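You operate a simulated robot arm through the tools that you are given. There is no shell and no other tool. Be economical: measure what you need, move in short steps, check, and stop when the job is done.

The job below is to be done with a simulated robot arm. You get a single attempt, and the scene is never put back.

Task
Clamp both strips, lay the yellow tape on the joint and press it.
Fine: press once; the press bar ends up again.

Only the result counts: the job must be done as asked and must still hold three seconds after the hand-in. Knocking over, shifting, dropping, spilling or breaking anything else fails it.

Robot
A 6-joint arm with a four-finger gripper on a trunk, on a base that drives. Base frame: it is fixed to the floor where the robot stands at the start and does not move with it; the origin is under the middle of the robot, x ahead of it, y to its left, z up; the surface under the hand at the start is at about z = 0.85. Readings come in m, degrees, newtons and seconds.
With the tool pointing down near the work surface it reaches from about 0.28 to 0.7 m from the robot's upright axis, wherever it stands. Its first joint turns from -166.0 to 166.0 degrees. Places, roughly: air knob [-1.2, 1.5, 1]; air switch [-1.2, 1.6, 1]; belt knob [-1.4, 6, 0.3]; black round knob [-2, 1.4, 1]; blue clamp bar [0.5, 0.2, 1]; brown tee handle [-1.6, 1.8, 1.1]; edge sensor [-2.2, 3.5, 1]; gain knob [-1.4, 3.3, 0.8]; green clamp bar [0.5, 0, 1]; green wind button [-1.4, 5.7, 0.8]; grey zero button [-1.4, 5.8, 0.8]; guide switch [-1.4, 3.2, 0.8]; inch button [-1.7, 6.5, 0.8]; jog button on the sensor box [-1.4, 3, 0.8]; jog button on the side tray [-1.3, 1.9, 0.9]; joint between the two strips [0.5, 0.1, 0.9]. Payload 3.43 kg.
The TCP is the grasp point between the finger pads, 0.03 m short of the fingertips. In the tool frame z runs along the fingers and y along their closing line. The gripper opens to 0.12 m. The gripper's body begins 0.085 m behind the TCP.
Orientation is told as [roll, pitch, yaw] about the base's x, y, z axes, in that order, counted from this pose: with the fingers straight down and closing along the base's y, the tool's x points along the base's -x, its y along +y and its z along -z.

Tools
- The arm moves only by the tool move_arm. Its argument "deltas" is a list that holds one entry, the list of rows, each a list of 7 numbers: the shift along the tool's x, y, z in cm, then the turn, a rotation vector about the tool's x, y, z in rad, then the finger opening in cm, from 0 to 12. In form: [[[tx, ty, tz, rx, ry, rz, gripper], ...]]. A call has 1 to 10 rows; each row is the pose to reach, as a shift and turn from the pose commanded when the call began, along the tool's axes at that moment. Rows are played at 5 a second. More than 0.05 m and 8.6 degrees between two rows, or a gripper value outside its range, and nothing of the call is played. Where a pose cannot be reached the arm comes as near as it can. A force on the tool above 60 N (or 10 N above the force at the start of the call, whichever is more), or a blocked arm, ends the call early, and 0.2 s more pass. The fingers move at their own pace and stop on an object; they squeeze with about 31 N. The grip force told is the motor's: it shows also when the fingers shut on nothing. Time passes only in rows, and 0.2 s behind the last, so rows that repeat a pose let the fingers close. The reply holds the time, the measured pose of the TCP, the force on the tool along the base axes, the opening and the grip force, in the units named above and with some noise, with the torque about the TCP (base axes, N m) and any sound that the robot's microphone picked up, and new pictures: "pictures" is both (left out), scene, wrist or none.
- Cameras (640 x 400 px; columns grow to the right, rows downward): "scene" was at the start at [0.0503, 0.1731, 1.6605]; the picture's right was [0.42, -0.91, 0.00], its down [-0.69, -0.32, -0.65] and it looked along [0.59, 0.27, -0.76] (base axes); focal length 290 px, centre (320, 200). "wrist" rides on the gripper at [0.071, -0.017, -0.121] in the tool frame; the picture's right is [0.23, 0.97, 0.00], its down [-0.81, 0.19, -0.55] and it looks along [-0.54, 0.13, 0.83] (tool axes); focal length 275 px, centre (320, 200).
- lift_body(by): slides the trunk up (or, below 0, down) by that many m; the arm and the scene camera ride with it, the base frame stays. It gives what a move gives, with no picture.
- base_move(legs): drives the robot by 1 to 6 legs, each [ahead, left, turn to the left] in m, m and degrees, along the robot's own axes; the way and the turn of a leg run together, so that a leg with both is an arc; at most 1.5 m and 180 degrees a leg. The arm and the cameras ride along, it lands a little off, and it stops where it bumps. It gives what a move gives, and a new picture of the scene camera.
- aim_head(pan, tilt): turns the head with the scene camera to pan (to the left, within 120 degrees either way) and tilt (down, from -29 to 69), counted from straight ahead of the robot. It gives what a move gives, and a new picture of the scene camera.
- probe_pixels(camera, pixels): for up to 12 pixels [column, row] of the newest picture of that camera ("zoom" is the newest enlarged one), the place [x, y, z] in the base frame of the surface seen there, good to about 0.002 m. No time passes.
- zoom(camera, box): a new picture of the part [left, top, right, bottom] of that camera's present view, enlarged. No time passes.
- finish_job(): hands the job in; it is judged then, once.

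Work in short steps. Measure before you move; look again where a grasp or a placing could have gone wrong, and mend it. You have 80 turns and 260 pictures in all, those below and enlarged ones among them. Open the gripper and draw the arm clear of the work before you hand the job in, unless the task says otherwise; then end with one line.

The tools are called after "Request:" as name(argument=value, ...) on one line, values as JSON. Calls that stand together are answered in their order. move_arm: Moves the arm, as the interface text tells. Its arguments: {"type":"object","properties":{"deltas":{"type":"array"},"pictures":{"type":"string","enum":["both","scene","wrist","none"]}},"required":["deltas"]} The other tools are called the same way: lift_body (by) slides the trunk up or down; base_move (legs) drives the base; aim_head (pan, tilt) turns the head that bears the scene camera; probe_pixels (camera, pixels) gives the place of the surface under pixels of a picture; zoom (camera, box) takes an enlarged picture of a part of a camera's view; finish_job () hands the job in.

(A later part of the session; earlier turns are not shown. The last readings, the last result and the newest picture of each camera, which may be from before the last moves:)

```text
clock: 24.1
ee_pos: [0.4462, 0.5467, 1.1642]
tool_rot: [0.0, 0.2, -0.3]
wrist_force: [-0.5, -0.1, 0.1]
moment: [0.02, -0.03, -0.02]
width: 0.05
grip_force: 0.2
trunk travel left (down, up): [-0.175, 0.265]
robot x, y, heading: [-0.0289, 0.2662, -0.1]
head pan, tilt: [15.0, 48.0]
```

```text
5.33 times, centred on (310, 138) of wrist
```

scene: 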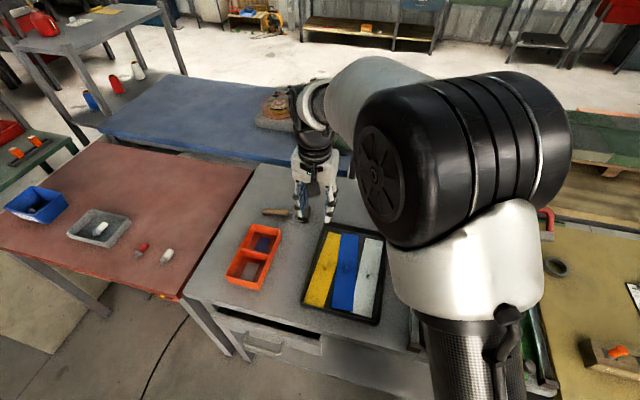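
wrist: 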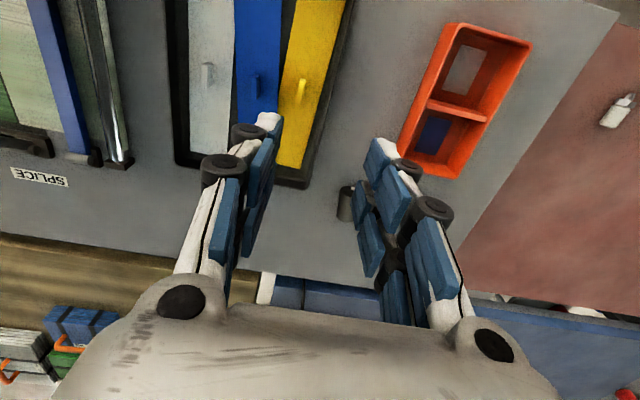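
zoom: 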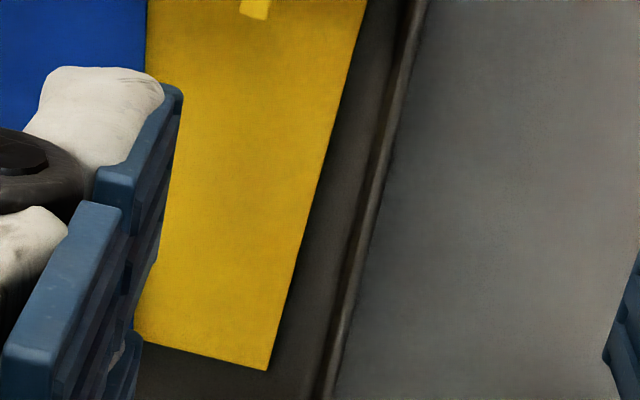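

Tape yaw is about −2.5°, tab centre ≈ (0.466, 0.522), tab top z≈0.882. Descend to just above the tab with fingers 3 cm open and check.

Request:
move_arm(deltas=[[[-1, -1.2, 4, 0, 0, 0.019, 4], [-1.98, -2.47, 8.5, 0, 0, 0.038, 3], [-1.98, -2.47, 13, 0, 0, 0.038, 3], [-1.98, -2.47, 17.5, 0, 0, 0.038, 3], [-1.98, -2.47, 21.5, 0, 0, 0.038, 3], [-1.98, -2.47, 21.5, 0, 0, 0.038, 3]]])

Request:
zoom(camera="wrist", box=[240, 80, 400, 240])

```text
clock: 25.5
ee_pos: [0.466, 0.5238, 0.9508]
tool_rot: [0.0, 0.0, -2.4]
wrist_force: [0.2, 0.2, 0.0]
moment: [-0.01, -0.02, 0.0]
width: 0.0299
grip_force: 0.1
trunk travel left (down, up): [-0.175, 0.265]
robot x, y, heading: [-0.0271, 0.2666, -0.3]
head pan, tilt: [15.0, 48.0]
```

scene: 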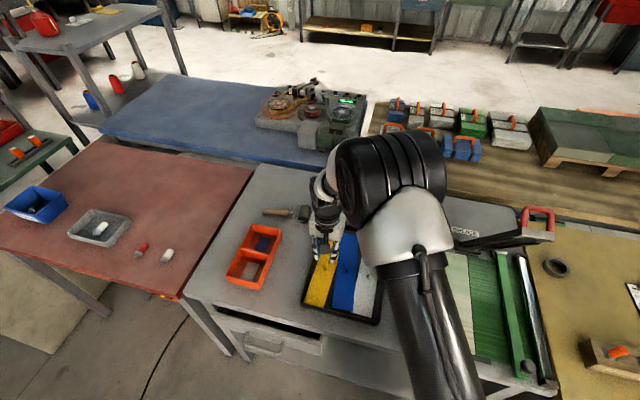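
wrist: 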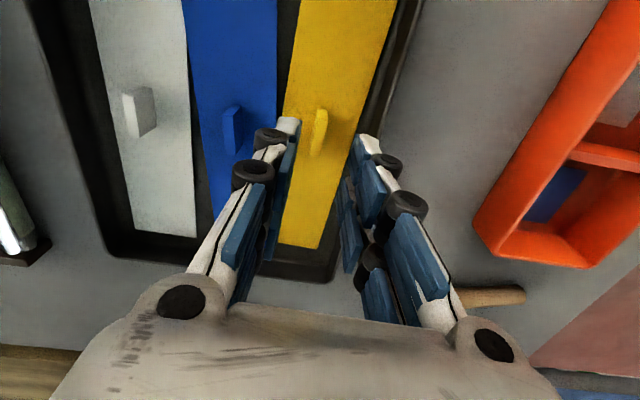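

```text
2.50 times, centred on (320, 160) of wrist
```

zoom: 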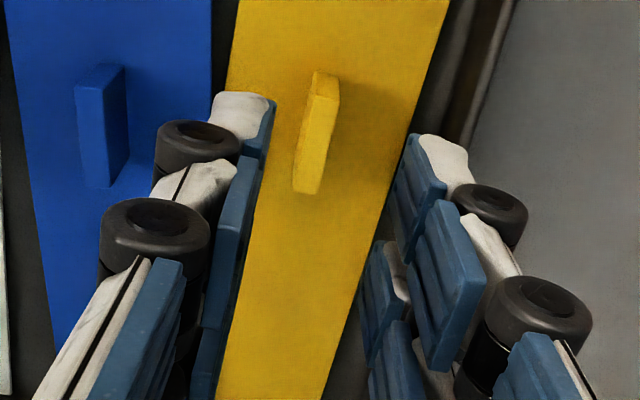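

Request:
probe_pixels(camera="zoom", pixels=[[318, 85], [325, 110], [317, 140], [310, 175], [303, 150], [331, 140], [255, 30], [430, 40]])

```text
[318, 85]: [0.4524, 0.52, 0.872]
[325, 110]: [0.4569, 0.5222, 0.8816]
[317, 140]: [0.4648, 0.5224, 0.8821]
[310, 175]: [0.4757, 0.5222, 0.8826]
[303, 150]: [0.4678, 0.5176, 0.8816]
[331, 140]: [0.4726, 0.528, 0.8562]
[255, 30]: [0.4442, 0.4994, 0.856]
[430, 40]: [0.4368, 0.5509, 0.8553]
```

Tab centre y≈0.5215; shift −2 mm, descend 6 cm and close.

Request:
move_arm(deltas=[[[0, -0.2, 3, 0, 0, 0, 3], [0, -0.2, 5.9, 0, 0, 0, 3], [0, -0.2, 5.9, 0, 0, 0, 3], [0, -0.2, 5.9, 0, 0, 0, 0], [0, -0.2, 5.9, 0, 0, 0, 0], [0, -0.2, 5.9, 0, 0, 0, 0]]], pictures="wrist")

```text
clock: 26.9
ee_pos: [0.4668, 0.5213, 0.8903]
tool_rot: [0.0, 0.0, -2.4]
wrist_force: [-0.1, -0.2, 0.7]
moment: [0.02, 0.03, 0.02]
width: 0.007
grip_force: 31.5
trunk travel left (down, up): [-0.175, 0.265]
robot x, y, heading: [-0.0261, 0.2695, -0.1]
head pan, tilt: [15.0, 48.0]
```

wrist: 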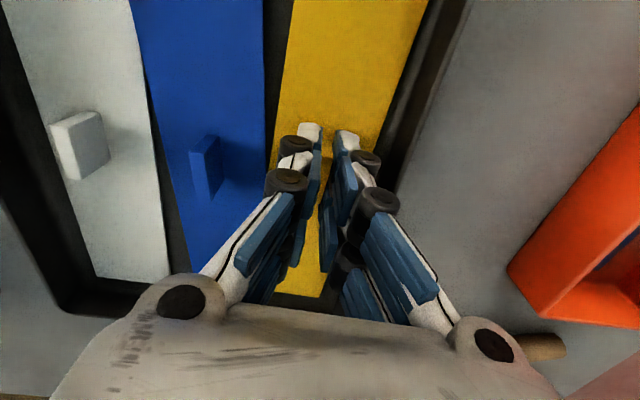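

Tab is held (7 mm). Lift straight up.

Request:
move_arm(deltas=[[[0, 0, -2, 0, 0, 0, 0], [0, 0, -5, 0, 0, 0, 0], [0, 0, -9, 0, 0, 0, 0], [0, 0, -13, 0, 0, 0, 0], [0, 0, -13, 0, 0, 0, 0]]])

```text
clock: 28.1
ee_pos: [0.4663, 0.5209, 1.0201]
tool_rot: [0.0, 0.0, -2.5]
wrist_force: [0.1, -0.3, -0.7]
moment: [0.0, 0.03, 0.0]
width: 0.0068
grip_force: 30.9
trunk travel left (down, up): [-0.175, 0.265]
robot x, y, heading: [-0.032, 0.2669, -0.0]
head pan, tilt: [15.0, 48.0]
```

scene: 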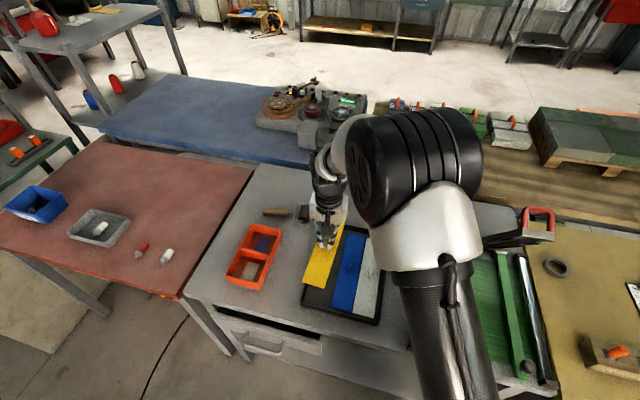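
wrist: 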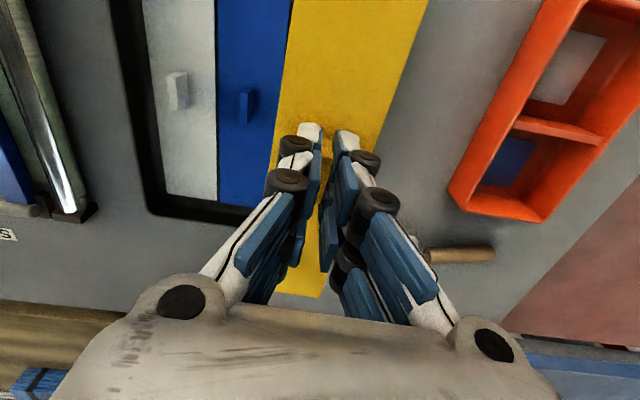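

The tape is held, but the raised press (block at x≈0.46, z≈1.19) hangs above the target, so a vertical wrist would hit it. I'll put the tape back and regrip with the hand leaned back about 32° towards the robot, parallel to the press arms.

Request:
move_arm(deltas=[[[0, 0, 4, 0, 0, 0, 0], [0, 0, 8, 0, 0, 0, 0], [0, 0, 11, 0, 0, 0, 0], [0, 0, 13, 0, 0, 0, 0], [0, 0, 13, 0, 0, 0, 3], [0, 0, 13, 0, 0, 0, 3], [0, 0, 10, 0, 0, 0, 3], [0, 0, 6, 0, 0, 0, 3]]], pictures="wrist")

```text
clock: 29.9
ee_pos: [0.4674, 0.5224, 0.9592]
tool_rot: [0.1, 0.0, -2.4]
wrist_force: [-0.4, -0.1, -0.4]
moment: [0.0, 0.02, 0.02]
width: 0.0302
grip_force: 0.0
trunk travel left (down, up): [-0.175, 0.265]
robot x, y, heading: [-0.0314, 0.2702, -0.1]
head pan, tilt: [15.0, 48.0]
```

wrist: 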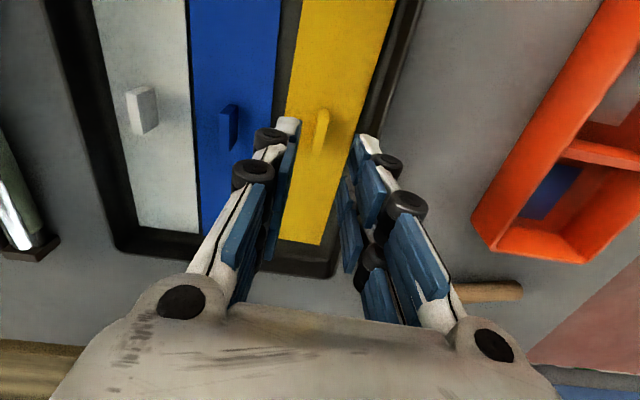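

Tilt the hand back by 0.56 rad about the tool y-axis, turning about the TCP.

Request:
move_arm(deltas=[[[0, 0, -1, 0, -0.14, 0, 3], [0, 0, -2, 0, -0.28, 0, 3], [0, 0, -2, 0, -0.42, 0, 3], [0, 0, -2, 0, -0.56, 0, 3], [0, 0, -2, 0, -0.56, 0, 3]]])

```text
clock: 31.1
ee_pos: [0.4659, 0.5218, 0.9798]
tool_rot: [0.0, -32.1, -2.3]
wrist_force: [0.2, 0.0, -0.2]
moment: [0.0, 0.0, -0.03]
width: 0.0302
grip_force: 0.2
trunk travel left (down, up): [-0.175, 0.265]
robot x, y, heading: [-0.0297, 0.2655, -0.4]
head pan, tilt: [15.0, 48.0]
```

scene: 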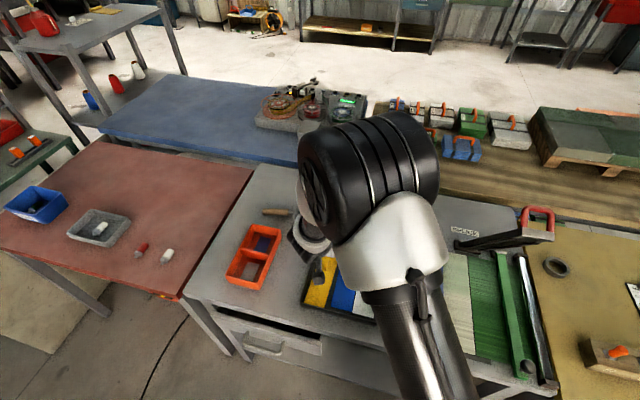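
wrist: 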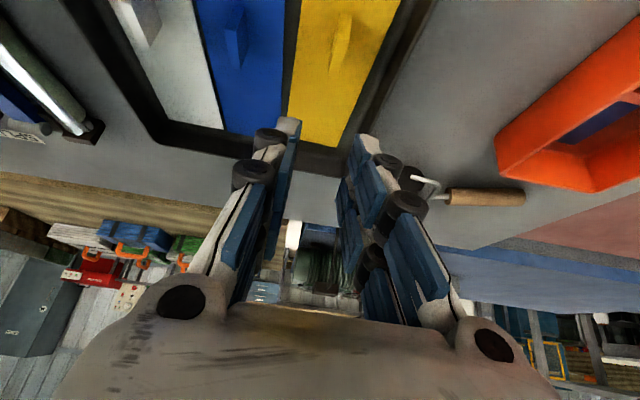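

The tilt is right. Descend to the tab (TCP target 0.455, 0.522, 0.890) and grip.

Request:
move_arm(deltas=[[[2.9, 0, 3.5, 0, 0, 0, 3], [4.8, 0, 5.9, 0, 0, 0, 3], [5.7, 0, 7.0, 0, 0, 0, 3], [5.7, 0, 7.0, 0, 0, 0, 3], [5.7, 0, 7.0, 0, 0, 0, 0], [5.7, 0, 7.0, 0, 0, 0, 0], [5.7, 0, 7.0, 0, 0, 0, 0]]], pictures="wrist")

```text
clock: 32.7
ee_pos: [0.4548, 0.5227, 0.8919]
tool_rot: [0.1, -32.4, -2.5]
wrist_force: [5.1, -2.1, 17.4]
moment: [-0.09, -0.52, -0.01]
width: 0.0071
grip_force: 31.3
trunk travel left (down, up): [-0.175, 0.265]
robot x, y, heading: [-0.0305, 0.2692, -0.4]
head pan, tilt: [15.0, 48.0]
```

wrist: 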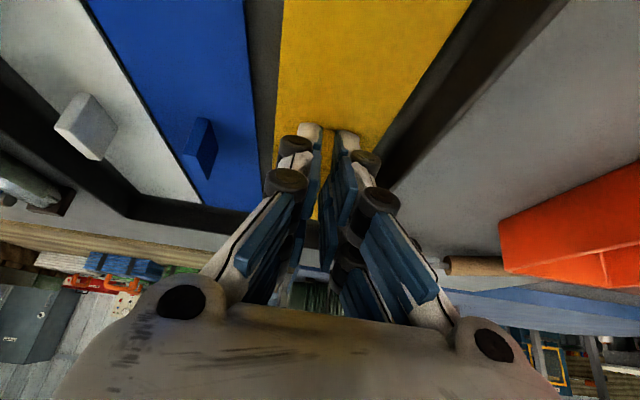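

Gripped with light tip contact. Lift vertically 12 cm.

Request:
move_arm(deltas=[[[-0.53, 0, -0.85, 0, 0, 0, 0], [-2.1, 0, -3.4, 0, 0, 0, 0], [-4.3, 0, -6.8, 0, 0, 0, 0], [-6.4, 0, -10.15, 0, 0, 0, 0], [-6.4, 0, -10.15, 0, 0, 0, 0]]])

Request:
zoom(camera="wrist", box=[240, 0, 440, 240])

```text
clock: 33.9
ee_pos: [0.4557, 0.5231, 1.0118]
tool_rot: [0.0, -32.1, -2.3]
wrist_force: [-0.1, -0.5, -0.1]
moment: [0.02, -0.01, 0.0]
width: 0.0069
grip_force: 30.7
trunk travel left (down, up): [-0.175, 0.265]
robot x, y, heading: [-0.0272, 0.2667, -0.3]
head pan, tilt: [15.0, 48.0]
```

scene: 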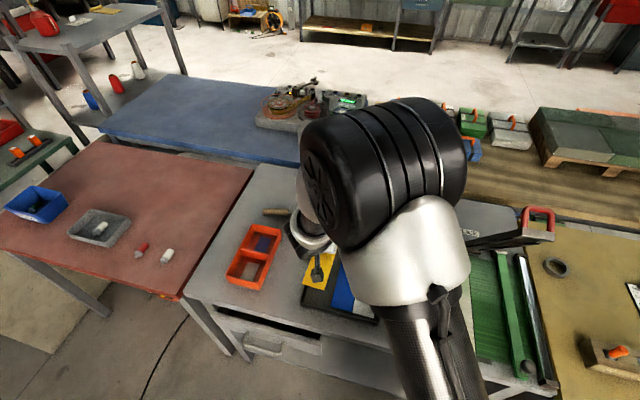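
wrist: 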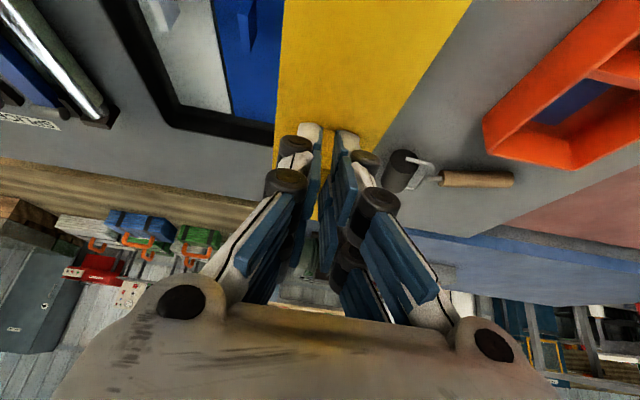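

```text
1.67 times, centred on (340, 120) of wrist
```

zoom: 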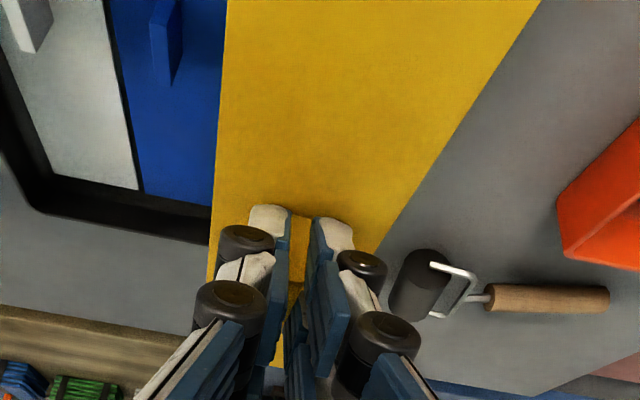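

Check the held tape is level.

Request:
probe_pixels(camera="wrist", pixels=[[300, 10], [380, 10], [440, 10], [310, 60], [380, 60], [300, 105], [380, 105], [278, 10], [277, 110]])

```text
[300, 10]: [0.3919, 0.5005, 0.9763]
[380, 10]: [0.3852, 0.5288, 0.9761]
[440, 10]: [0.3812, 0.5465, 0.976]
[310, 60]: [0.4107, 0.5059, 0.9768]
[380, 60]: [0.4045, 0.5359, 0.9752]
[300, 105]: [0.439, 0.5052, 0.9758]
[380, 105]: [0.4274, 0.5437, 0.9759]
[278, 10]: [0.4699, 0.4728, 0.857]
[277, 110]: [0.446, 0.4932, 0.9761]
```

Tape is level with its top 36 mm below the TCP. Carry it at z≈0.99 to x≈0.42, y≈0.096, while turning yaw to 0.

Request:
move_arm(deltas=[[[0.27, -4.28, 0.08, -0.0021, 0, -0.0034, 0], [0.54, -8.56, 0.16, -0.0042, 0, -0.0068, 0], [0.81, -12.84, 0.24, -0.0063, 0, -0.0102, 0], [1.08, -17.12, 0.32, -0.0084, 0, -0.0136, 0], [1.35, -21.4, 0.4, -0.0105, 0, -0.017, 0], [1.61, -25.68, 0.47, -0.0126, 0, -0.0204, 0], [1.88, -29.96, 0.55, -0.0147, 0, -0.0238, 0], [2.15, -34.24, 0.63, -0.0168, 0, -0.0272, 0]]])

```text
clock: 35.7
ee_pos: [0.4202, 0.286, 1.0032]
tool_rot: [-3.1, -31.4, -1.2]
wrist_force: [-0.1, 0.1, -0.6]
moment: [-0.02, -0.01, 0.0]
width: 0.0071
grip_force: 30.9
out of reach, approached as far as the arm can: row 5, 6, 7, 8
trunk travel left (down, up): [-0.175, 0.265]
robot x, y, heading: [-0.031, 0.2675, -0.1]
head pan, tilt: [15.0, 48.0]
```

scene: 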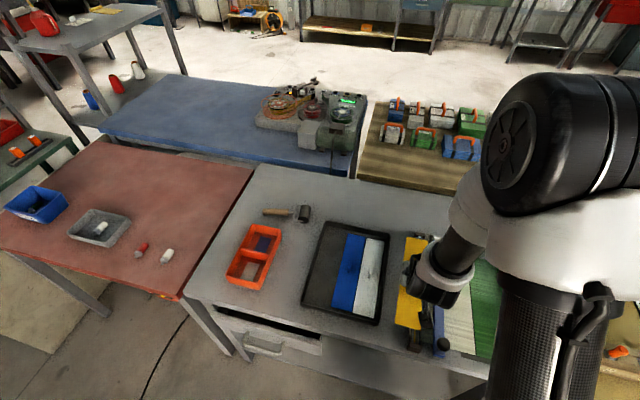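
wrist: 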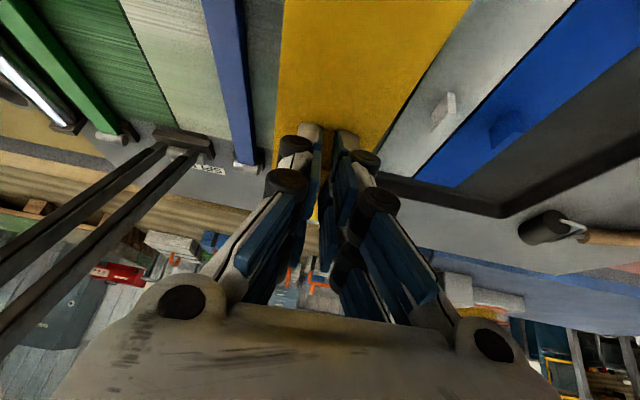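

The near-in tilted pose is beyond what the arm can do (roll now −3°). I'll back the base 0.13 m so the arm works farther out.

Request:
base_move(legs=[[-0.13, 0, 0]])

```text
clock: 37.0
ee_pos: [0.2906, 0.2854, 1.0029]
tool_rot: [-3.1, -31.6, -1.2]
wrist_force: [-0.7, 0.2, 0.8]
moment: [-0.03, -0.06, 0.02]
width: 0.0071
grip_force: 30.9
trunk travel left (down, up): [-0.175, 0.265]
robot x, y, heading: [-0.1599, 0.2681, -0.5]
head pan, tilt: [15.0, 48.0]
```

scene: 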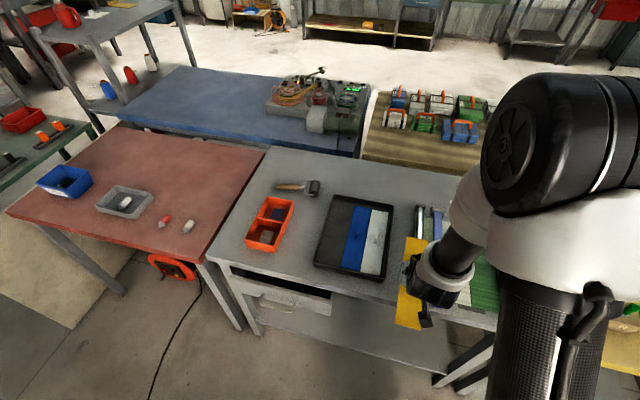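

Move forward 10 cm first, away from the too-near zone.

Request:
move_arm(deltas=[[[-2.8, 0, 1.74, 0, 0, 0, 0], [-5.7, 0, 3.5, 0, 0, 0, 0], [-8.5, 0, 5.2, 0, 0, 0, 0], [-8.5, 0, 5.2, 0, 0, 0, 0]]], pictures="none")

```text
clock: 38.0
ee_pos: [0.392, 0.2792, 1.0046]
tool_rot: [-3.0, -31.5, -1.2]
wrist_force: [-0.3, -0.8, -0.6]
moment: [0.0, 0.0, -0.01]
width: 0.0071
grip_force: 31.2
trunk travel left (down, up): [-0.175, 0.265]
robot x, y, heading: [-0.1593, 0.27, -0.3]
head pan, tilt: [15.0, 48.0]
```

Commanded pose equals the reached one. Correct roll and yaw to zero and check the reading.

Request:
move_arm(deltas=[[[0, 0, 0, -0.032, 0, -0.009, 0], [0, 0, 0, -0.063, 0, -0.018, 0], [0, 0, 0, -0.063, 0, -0.018, 0]]], pictures="none")

```text
clock: 38.8
ee_pos: [0.3909, 0.2806, 1.0027]
tool_rot: [-1.8, -31.5, -0.6]
wrist_force: [0.1, -0.3, 0.0]
moment: [-0.04, -0.01, -0.02]
width: 0.007
grip_force: 31.3
trunk travel left (down, up): [-0.175, 0.265]
robot x, y, heading: [-0.1579, 0.2694, -0.7]
head pan, tilt: [15.0, 48.0]
```

Only about half the correction took place; apply the remainder and re-read.

Request:
move_arm(deltas=[[[0, 0, 0, -0.038, 0, -0.009, 0], [0, 0, 0, -0.038, 0, -0.009, 0], [0, 0, 0, -0.038, 0, -0.009, 0]]], pictures="none")

```text
clock: 39.6
ee_pos: [0.3907, 0.2803, 1.0039]
tool_rot: [-1.9, -31.6, -0.6]
wrist_force: [-0.1, -1.1, 0.3]
moment: [-0.01, -0.01, 0.01]
width: 0.0072
grip_force: 30.8
out of reach, approached as far as the arm can: row 1, 2, 3
trunk travel left (down, up): [-0.175, 0.265]
robot x, y, heading: [-0.1566, 0.268, -0.5]
head pan, tilt: [15.0, 48.0]
```

The wrist is at a joint limit here (the tilted tool works only with the target well to the robot's left, as at the tray). So the base should stand further right for placing. I'll look at the free floor on the right.

Request:
aim_head(pan=-75, tilt=45)

Request:
aim_head(pan=-50, tilt=35)

```text
clock: 41.2
ee_pos: [0.3908, 0.2805, 1.0027]
tool_rot: [-1.8, -31.4, -0.6]
wrist_force: [-0.3, 0.0, -1.2]
moment: [0.01, 0.01, 0.0]
width: 0.0072
grip_force: 30.8
trunk travel left (down, up): [-0.175, 0.265]
robot x, y, heading: [-0.1576, 0.2664, -0.1]
head pan, tilt: [-75.0, 45.0]
```

scene: 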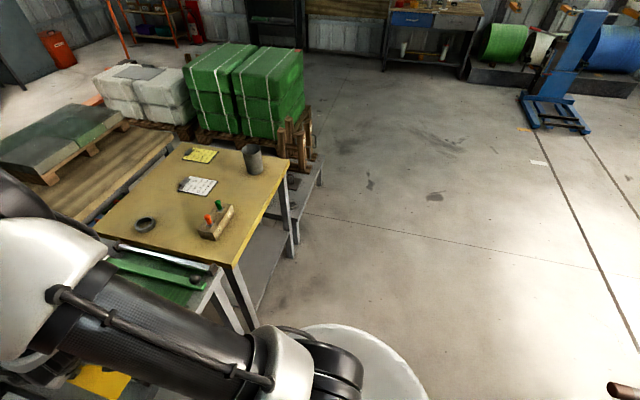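

```text
clock: 42.1
ee_pos: [0.3915, 0.279, 1.0048]
tool_rot: [-1.7, -31.5, -0.7]
wrist_force: [0.0, 0.4, -0.4]
moment: [-0.01, -0.01, -0.01]
width: 0.007
grip_force: 31.0
trunk travel left (down, up): [-0.175, 0.265]
robot x, y, heading: [-0.1593, 0.2657, -0.5]
head pan, tilt: [-50.0, 35.0]
```

scene: 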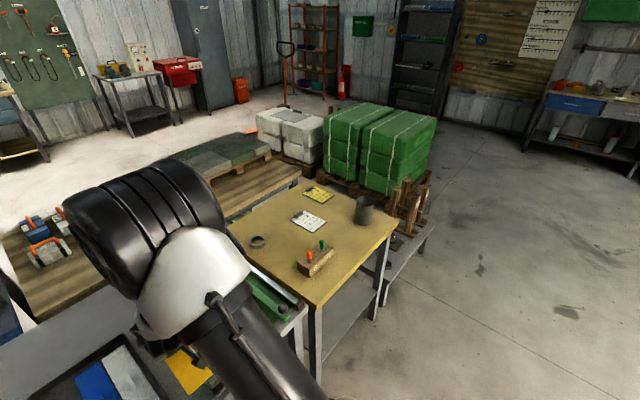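

The floor on the right is free. First swing the arm back left into its good range and level the roll there.

Request:
move_arm(deltas=[[[0, 4, 0, 0, 0, 0, 0], [0, 8, 0, 0, 0, 0, 0], [0, 12, 0, -0.01, 0, -0.002, 0], [0, 16, 0, -0.02, 0, -0.004, 0], [0, 20, 0, -0.03, 0, -0.007, 0], [0, 24, 0, -0.037, 0, -0.009, 0], [0, 24, 0, -0.037, 0, -0.009, 0]]], pictures="wrist")

Request:
aim_head(pan=15, tilt=48)

```text
clock: 43.7
ee_pos: [0.3983, 0.5215, 0.9963]
tool_rot: [0.0, -31.5, 0.0]
wrist_force: [-0.2, 0.6, 0.1]
moment: [0.0, -0.01, 0.01]
width: 0.0069
grip_force: 30.6
trunk travel left (down, up): [-0.175, 0.265]
robot x, y, heading: [-0.1598, 0.2661, -0.3]
head pan, tilt: [-50.0, 35.0]
```

wrist: 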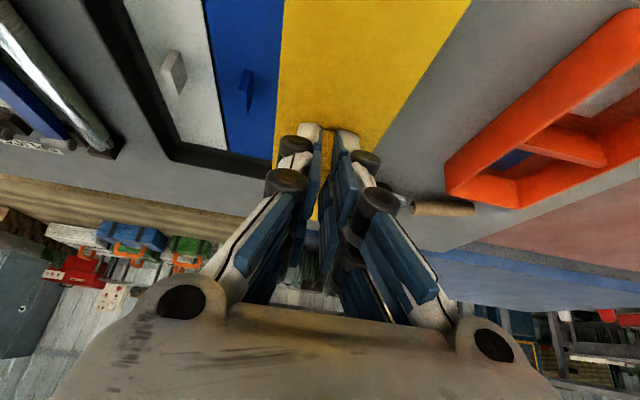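

```text
clock: 45.1
ee_pos: [0.3968, 0.5222, 0.9951]
tool_rot: [0.0, -31.6, 0.0]
wrist_force: [0.2, 0.4, 0.2]
moment: [-0.04, 0.01, 0.02]
width: 0.0071
grip_force: 30.8
trunk travel left (down, up): [-0.175, 0.265]
robot x, y, heading: [-0.1605, 0.2664, -0.4]
head pan, tilt: [15.0, 48.0]
```

scene: 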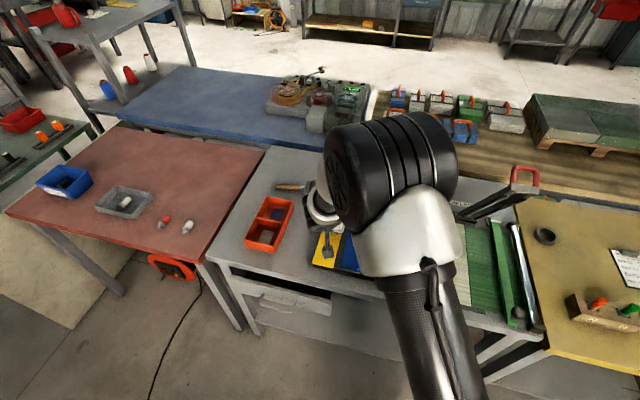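

Orientation is now [0, −31.5, 0]. Drive back 0.1 m, then right 0.425 m, so the tape passes in front of the press.

Request:
base_move(legs=[[-0.1, 0, 0.4], [0, -0.425, 0]])

```text
clock: 48.5
ee_pos: [0.2987, 0.0981, 0.9971]
tool_rot: [0.1, -31.5, 0.1]
wrist_force: [0.1, 0.2, 0.2]
moment: [0.0, -0.01, 0.01]
width: 0.0069
grip_force: 30.8
trunk travel left (down, up): [-0.175, 0.265]
robot x, y, heading: [-0.2585, -0.1603, -0.4]
head pan, tilt: [15.0, 48.0]
```

scene: 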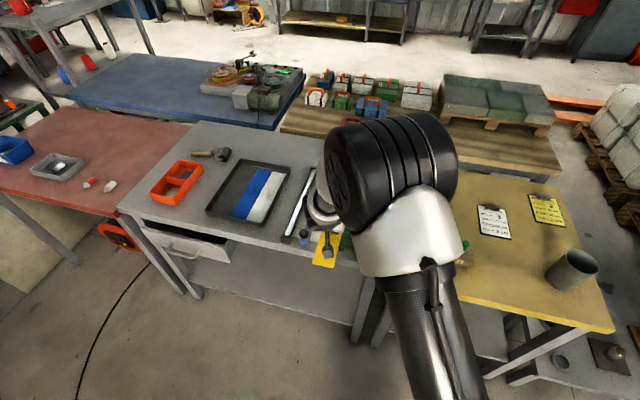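

TCP is at (0.299, 0.098). Lower 5.6 cm so the tape's far end will pass under the press arms, then view.

Request:
move_arm(deltas=[[[1.5, -0.1, 2.4, 0, 0, 0, 0], [2.93, -0.2, 4.77, 0, 0, 0, 0], [2.93, -0.2, 4.77, 0, 0, 0, 0]]], pictures="wrist")

Request:
zoom(camera="wrist", box=[100, 0, 500, 200])

```text
clock: 49.2
ee_pos: [0.2971, 0.0946, 0.9406]
tool_rot: [0.1, -31.6, 0.0]
wrist_force: [0.7, 0.6, -0.3]
moment: [-0.02, -0.02, -0.03]
width: 0.0068
grip_force: 31.0
trunk travel left (down, up): [-0.175, 0.265]
robot x, y, heading: [-0.2558, -0.1584, 0.1]
head pan, tilt: [15.0, 48.0]
```

wrist: 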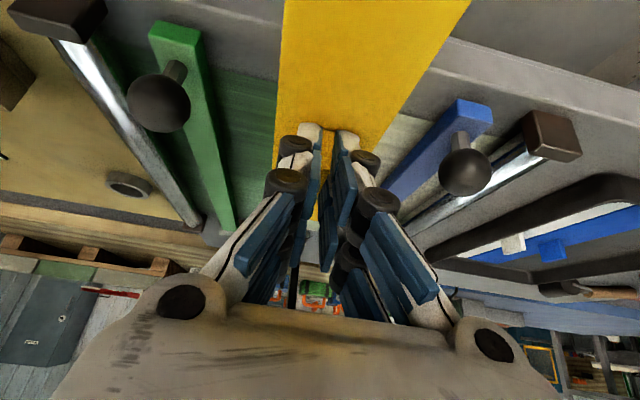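

```text
1.60 times, centred on (300, 100) of wrist
```

zoom: 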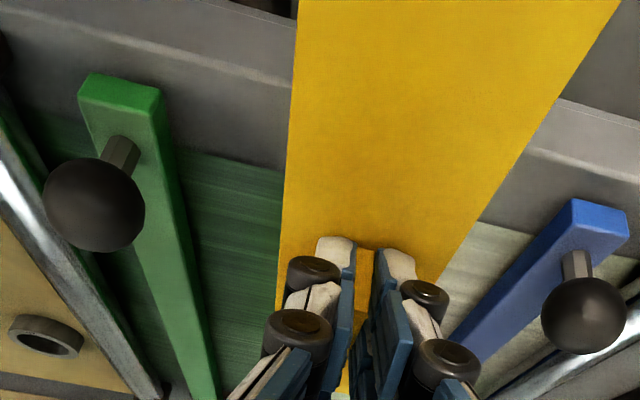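

The tape hangs between the knobs, well aligned. Drive forward 0.10 m.

Request:
base_move(legs=[[0.1, 0, 0]])

```text
clock: 50.4
ee_pos: [0.3974, 0.0946, 0.94]
tool_rot: [0.1, -31.5, 0.2]
wrist_force: [1.0, 0.1, -0.4]
moment: [-0.03, 0.01, 0.01]
width: 0.0067
grip_force: 31.5
trunk travel left (down, up): [-0.175, 0.265]
robot x, y, heading: [-0.1604, -0.16, -0.3]
head pan, tilt: [15.0, 48.0]
```

scene: 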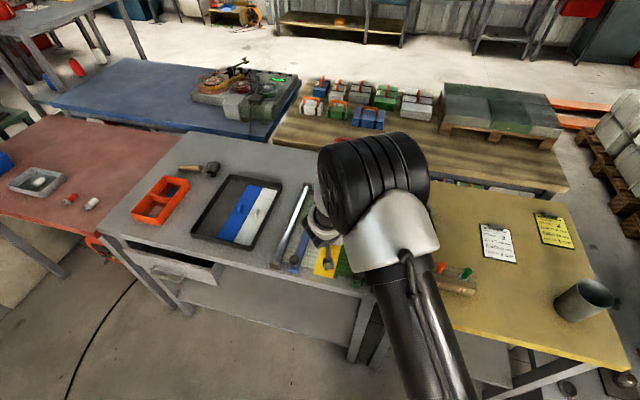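

Before the last 6.5 cm I check where the arm's elbow is relative to the press block (x≥0.44, z≈1.2).

Request:
probe_pixels(camera="scene", pixels=[[335, 150], [330, 190], [345, 140], [335, 235], [325, 215], [320, 240], [400, 140], [425, 160], [440, 240], [326, 270]])

Request:
zoom(camera="scene", box=[260, 120, 460, 320])

```text
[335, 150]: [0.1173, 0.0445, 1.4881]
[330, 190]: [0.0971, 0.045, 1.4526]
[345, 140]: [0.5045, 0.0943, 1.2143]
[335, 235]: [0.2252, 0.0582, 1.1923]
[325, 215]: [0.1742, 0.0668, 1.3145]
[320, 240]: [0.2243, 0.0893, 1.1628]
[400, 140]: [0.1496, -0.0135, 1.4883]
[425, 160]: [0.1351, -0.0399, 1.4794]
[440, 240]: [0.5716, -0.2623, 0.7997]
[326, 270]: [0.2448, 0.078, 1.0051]
```

```text
2.00 times, centred on (360, 220) of scene
```

zoom: 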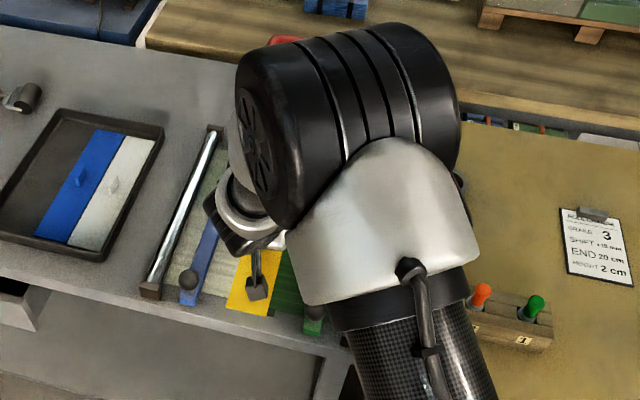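

Elbow and wrist are at x≈0.1–0.25, well clear. Drive the last 6.5 cm.

Request:
base_move(legs=[[0.066, 0, 0]])

Request:
zoom(camera="wrist", box=[150, 0, 490, 230])

```text
clock: 51.4
ee_pos: [0.4628, 0.0955, 0.9398]
tool_rot: [0.0, -31.4, 0.1]
wrist_force: [0.6, -0.6, -0.3]
moment: [0.0, 0.02, 0.03]
width: 0.0074
grip_force: 30.9
trunk travel left (down, up): [-0.175, 0.265]
robot x, y, heading: [-0.0911, -0.1587, -0.0]
head pan, tilt: [15.0, 48.0]
```

scene: 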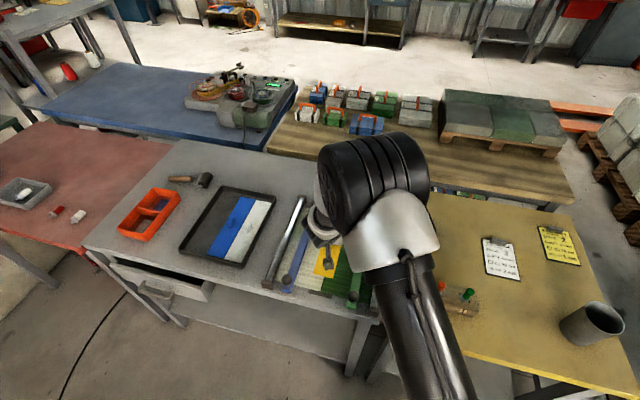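

```text
1.74 times, centred on (320, 115) of wrist
```

zoom: 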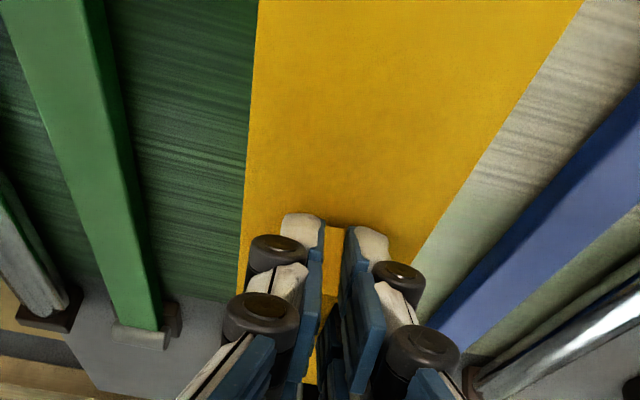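

Measure the tape's centre line against the joint.

Request:
probe_pixels(camera="zoom", pixels=[[258, 20], [562, 20], [254, 100], [512, 100], [249, 180], [461, 180], [400, 20], [400, 180]])

```text
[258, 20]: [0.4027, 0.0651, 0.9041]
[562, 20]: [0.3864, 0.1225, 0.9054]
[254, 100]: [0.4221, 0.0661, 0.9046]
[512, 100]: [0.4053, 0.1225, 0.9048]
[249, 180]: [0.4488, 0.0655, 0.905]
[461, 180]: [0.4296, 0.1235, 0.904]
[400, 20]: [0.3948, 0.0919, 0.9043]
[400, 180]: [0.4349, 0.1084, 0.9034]
```

Tape centre y≈0.094, parallel to the joint (0.095). Shift +1 mm and lower about 5 cm gently.

Request:
move_arm(deltas=[[[1.04, 0.1, 1.71, 0, 0, 0, 0], [1.93, 0.1, 3.16, 0, 0, 0, 0], [2.34, 0.1, 3.84, 0, 0, 0, 0], [2.5, 0.1, 4.1, 0, 0, 0, 0], [2.55, 0.1, 4.18, 0, 0, 0, 0], [2.55, 0.1, 4.18, 0, 0, 0, 0]]], pictures="wrist")

Request:
probe_pixels(camera="wrist", pixels=[[300, 20], [300, 80], [400, 20], [380, 80], [240, 60], [450, 60]])

```text
clock: 52.8
ee_pos: [0.4623, 0.0962, 0.8926]
tool_rot: [0.0, -31.5, 0.1]
wrist_force: [0.0, 1.3, 1.3]
moment: [0.03, -0.14, 0.02]
width: 0.0072
grip_force: 31.5
trunk travel left (down, up): [-0.175, 0.265]
robot x, y, heading: [-0.0974, -0.1571, -0.4]
head pan, tilt: [15.0, 48.0]
```

wrist: 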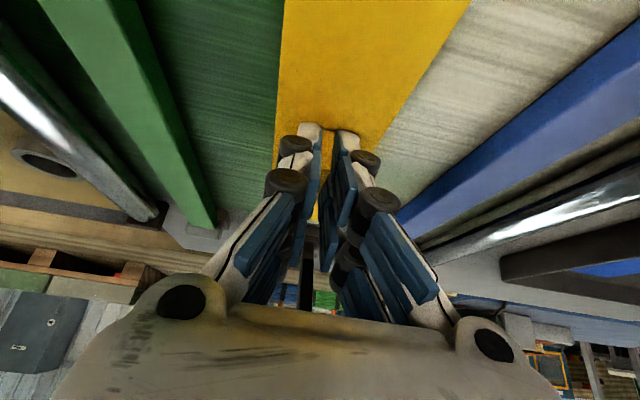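

```text
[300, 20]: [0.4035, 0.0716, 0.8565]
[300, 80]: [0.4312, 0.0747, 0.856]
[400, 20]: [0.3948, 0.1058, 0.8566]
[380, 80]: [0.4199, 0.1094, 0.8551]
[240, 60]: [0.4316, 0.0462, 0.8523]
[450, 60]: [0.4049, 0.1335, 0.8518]
```

Tape top 0.856, strips 0.852: nearly touching. Lower 2 mm more, then open.

Request:
move_arm(deltas=[[[0.05, 0, 0.09, 0, 0, 0, 0], [0.1, 0, 0.17, 0, 0, 0, 0], [0.1, 0, 0.17, 0, 0, 0, 3], [0.1, 0, 0.17, 0, 0, 0, 3], [0.1, 0, 0.17, 0, 0, 0, 3]]], pictures="wrist")

```text
clock: 54.0
ee_pos: [0.4622, 0.0961, 0.8906]
tool_rot: [0.1, -31.6, 0.1]
wrist_force: [2.2, 0.1, 6.9]
moment: [0.0, -0.05, -0.02]
width: 0.0296
grip_force: 0.0
trunk travel left (down, up): [-0.175, 0.265]
robot x, y, heading: [-0.0942, -0.159, -0.6]
head pan, tilt: [15.0, 48.0]
```

wrist: 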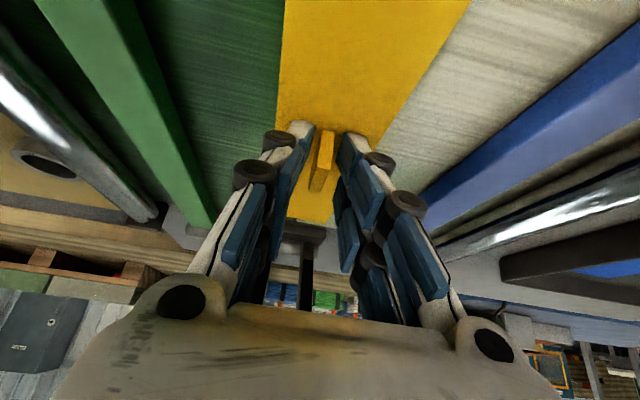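

Tape is down and free. Withdraw along the tool axis.

Request:
move_arm(deltas=[[[0, 0, -2, 0, 0, 0, 3], [0, 0, -5, 0, 0, 0, 3], [0, 0, -9, 0, 0, 0, 3], [0, 0, -13, 0, 0, 0, 3], [0, 0, -17, 0, 0, 0, 3], [0, 0, -17, 0, 0, 0, 3]]])

Request:
zoom(camera="wrist", box=[150, 0, 490, 230])

```text
clock: 55.4
ee_pos: [0.3742, 0.0958, 1.0361]
tool_rot: [0.0, -31.4, 0.1]
wrist_force: [-0.7, -0.4, -0.3]
moment: [-0.01, -0.02, 0.01]
width: 0.0299
grip_force: 0.0
trunk travel left (down, up): [-0.175, 0.265]
robot x, y, heading: [-0.0946, -0.1557, -0.1]
head pan, tilt: [15.0, 48.0]
```

scene: 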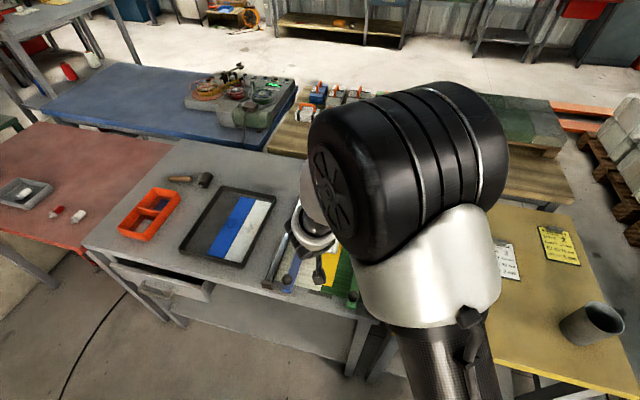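
wrist: 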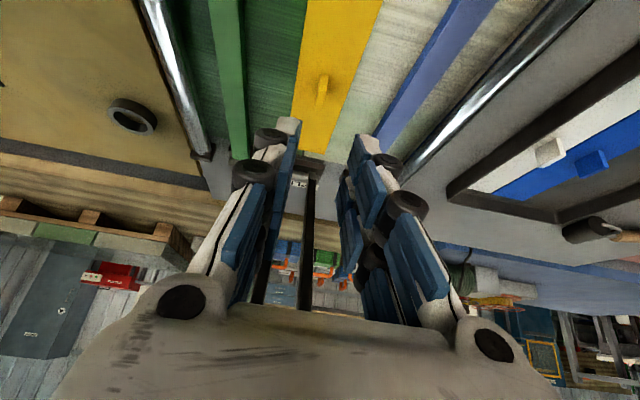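

```text
1.74 times, centred on (320, 115) of wrist
```

zoom: 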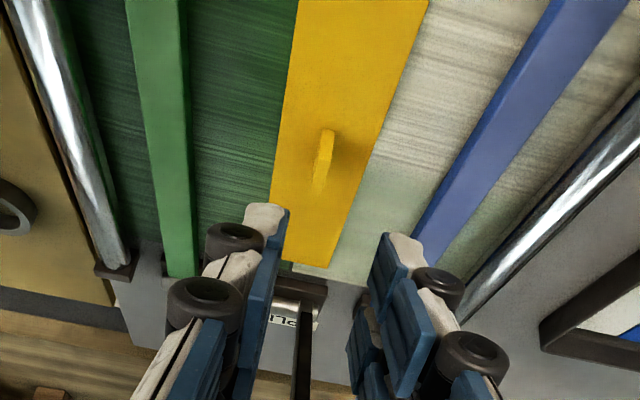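

Tape lies straight on the joint. Now back the base 0.1 m so I can bring the hand upright clear of the press.

Request:
base_move(legs=[[-0.1, 0, 0]])

Request:
move_arm(deltas=[[[0, 0, -1, 0, 0.14, 0, 8], [0, 0, -2, 0, 0.28, 0, 8], [0, 0, -3, 0, 0.42, 0, 8], [0, 0, -4, 0, 0.549, 0, 8], [0, 0, -4, 0, 0.549, 0, 8]]])

```text
clock: 56.5
ee_pos: [0.2708, 0.0948, 1.0374]
tool_rot: [0.0, -31.5, 0.1]
wrist_force: [-0.1, -0.2, 0.3]
moment: [0.02, -0.01, -0.01]
width: 0.0302
grip_force: 0.1
trunk travel left (down, up): [-0.175, 0.265]
robot x, y, heading: [-0.1924, -0.1578, -0.3]
head pan, tilt: [15.0, 48.0]
```

scene: 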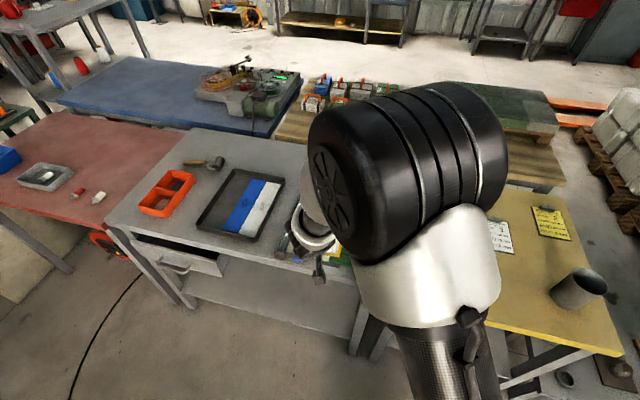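

```text
clock: 57.8
ee_pos: [0.2519, 0.0964, 1.0712]
tool_rot: [0.1, 0.0, 0.0]
wrist_force: [0.9, 0.5, -0.3]
moment: [0.02, -0.01, 0.01]
width: 0.0802
grip_force: 0.1
trunk travel left (down, up): [-0.175, 0.265]
robot x, y, heading: [-0.1963, -0.1577, 0.1]
head pan, tilt: [15.0, 48.0]
```

scene: 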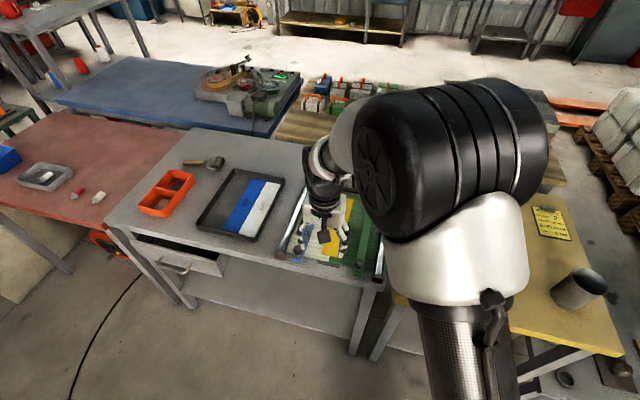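
wrist: 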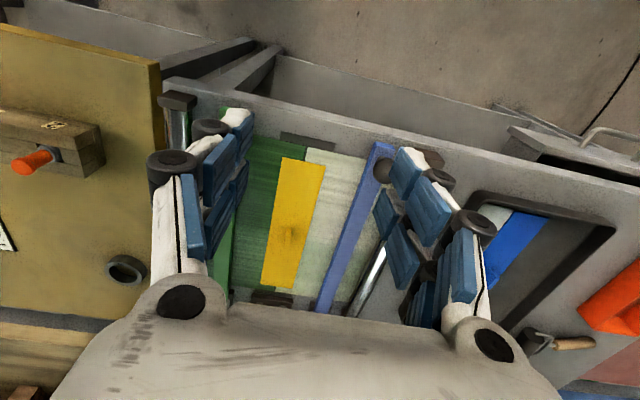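

Upright. Rise to z≈1.34, then drive forward to get over the press handle.

Request:
move_arm(deltas=[[[0, 0, -4.5, 0, 0, 0, 8], [0, 0, -9, 0, 0, 0, 8], [0, 0, -13.5, 0, 0, 0, 8], [0, 0, -18, 0, 0, 0, 8], [0, 0, -22.5, 0, 0, 0, 8], [0, 0, -27, 0, 0, 0, 8], [-4, 0, -27, 0, 0, 0, 8], [-8, 0, -27, 0, 0, 0, 8], [-12, 0, -27, 0, 0, 0, 8]]], pictures="wrist")

Request:
base_move(legs=[[0.1, 0, 0]])

Request:
zoom(camera="wrist", box=[160, 0, 480, 200])

```text
clock: 59.8
ee_pos: [0.3742, 0.096, 1.3374]
tool_rot: [-0.1, 0.2, 0.1]
wrist_force: [1.6, 1.0, -0.4]
moment: [-0.03, 0.15, -0.01]
width: 0.0801
grip_force: 0.1
trunk travel left (down, up): [-0.175, 0.265]
robot x, y, heading: [-0.1955, -0.1605, -0.4]
head pan, tilt: [15.0, 48.0]
```

wrist: 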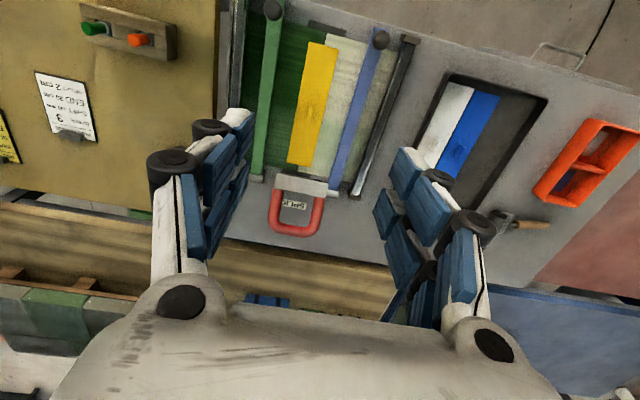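

```text
clock: 60.9
ee_pos: [0.4727, 0.0954, 1.3396]
tool_rot: [0.0, 0.1, 0.1]
wrist_force: [1.2, -0.3, -1.1]
moment: [-0.02, 0.06, 0.02]
width: 0.0801
grip_force: 0.1
trunk travel left (down, up): [-0.175, 0.265]
robot x, y, heading: [-0.0955, -0.1554, -0.1]
head pan, tilt: [15.0, 48.0]
```

scene: 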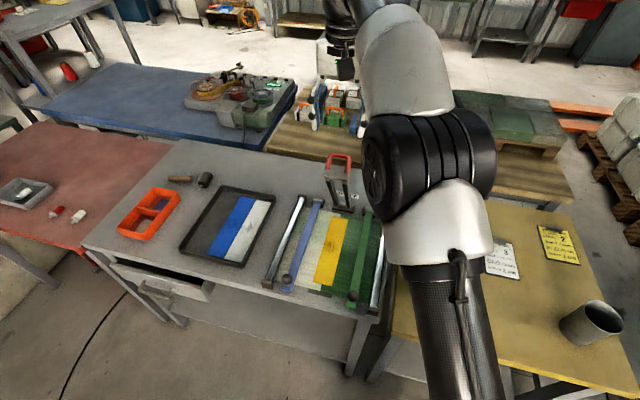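

```text
2.00 times, centred on (320, 100) of wrist
```

zoom: 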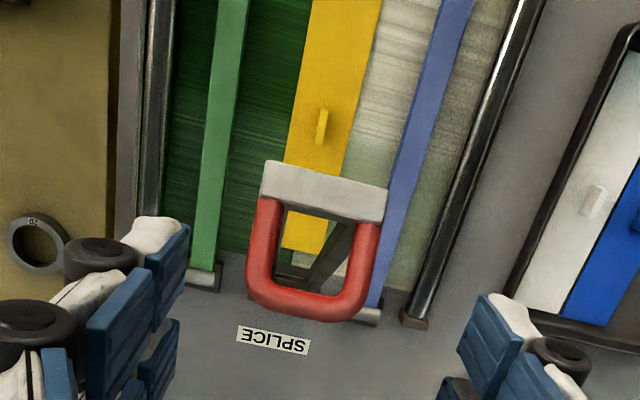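

Measure the press handle and block, and check its underside from the scene view.

Request:
probe_pixels(camera="zoom", pixels=[[264, 185], [386, 200], [252, 230], [268, 240], [365, 240], [374, 250], [258, 285], [310, 300], [350, 300], [310, 290], [310, 312], [320, 180]])

Request:
zoom(camera="scene", box=[290, 140, 400, 310])

```text
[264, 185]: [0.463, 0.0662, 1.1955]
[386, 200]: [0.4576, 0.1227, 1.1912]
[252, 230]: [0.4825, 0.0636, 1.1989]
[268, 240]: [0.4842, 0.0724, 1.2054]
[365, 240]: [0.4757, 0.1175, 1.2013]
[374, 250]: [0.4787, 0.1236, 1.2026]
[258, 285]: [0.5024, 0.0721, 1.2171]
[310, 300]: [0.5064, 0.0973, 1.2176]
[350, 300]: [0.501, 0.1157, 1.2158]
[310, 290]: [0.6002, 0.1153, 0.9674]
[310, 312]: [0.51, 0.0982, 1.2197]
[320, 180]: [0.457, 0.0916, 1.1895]
```

```text
2.35 times, centred on (345, 225) of scene
```

zoom: 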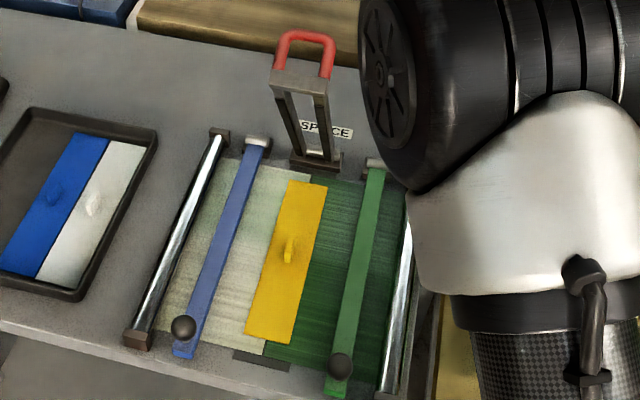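

The U-handle spans y 0.064–0.126, crossbar at about (0.507, 0.096, 1.213). Descend with 9 cm opening around it and close.

Request:
move_arm(deltas=[[[-1.2, 0, 1, 0, 0, 0, 9], [-2.45, 0, 3, 0, 0, 0, 9], [-2.45, 0, 7, 0, 0, 0, 9], [-2.45, 0, 10, 0, 0, 0, 9], [-2.45, 0, 12.9, 0, 0, 0, 9], [-2.45, 0, 12.9, 0, 0, 0, 9]]])

```text
clock: 62.3
ee_pos: [0.4958, 0.0955, 1.209]
tool_rot: [0.1, 0.0, 0.0]
wrist_force: [-0.2, 0.1, 0.1]
moment: [-0.01, -0.03, 0.0]
width: 0.0902
grip_force: 0.1
trunk travel left (down, up): [-0.175, 0.265]
robot x, y, heading: [-0.0968, -0.1598, -0.5]
head pan, tilt: [15.0, 48.0]
```

scene: 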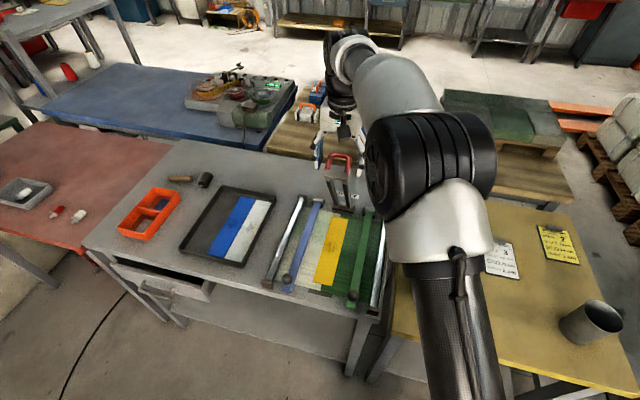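
wrist: 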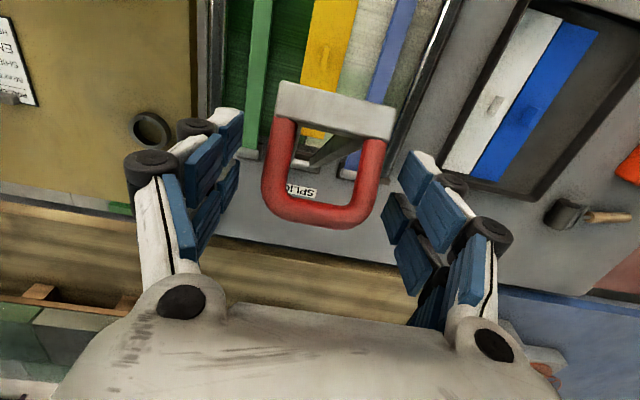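

Straddled. Close on the handle.

Request:
move_arm(deltas=[[[0, 0, 0, 0, 0, 0, 6], [0, 0, 0, 0, 0, 0, 5.5], [0, 0, 0, 0, 0, 0, 5.5], [0, 0, 0, 0, 0, 0, 5.5]]], pictures="wrist")

```text
clock: 63.3
ee_pos: [0.4959, 0.0957, 1.2091]
tool_rot: [0.0, 0.1, 0.1]
wrist_force: [0.6, 0.9, 0.6]
moment: [0.03, 0.0, 0.01]
width: 0.0561
grip_force: 0.8
trunk travel left (down, up): [-0.175, 0.265]
robot x, y, heading: [-0.0954, -0.1595, -0.4]
head pan, tilt: [15.0, 48.0]
```

wrist: 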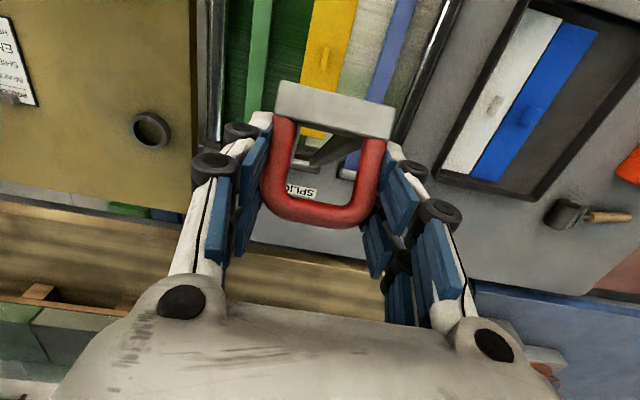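

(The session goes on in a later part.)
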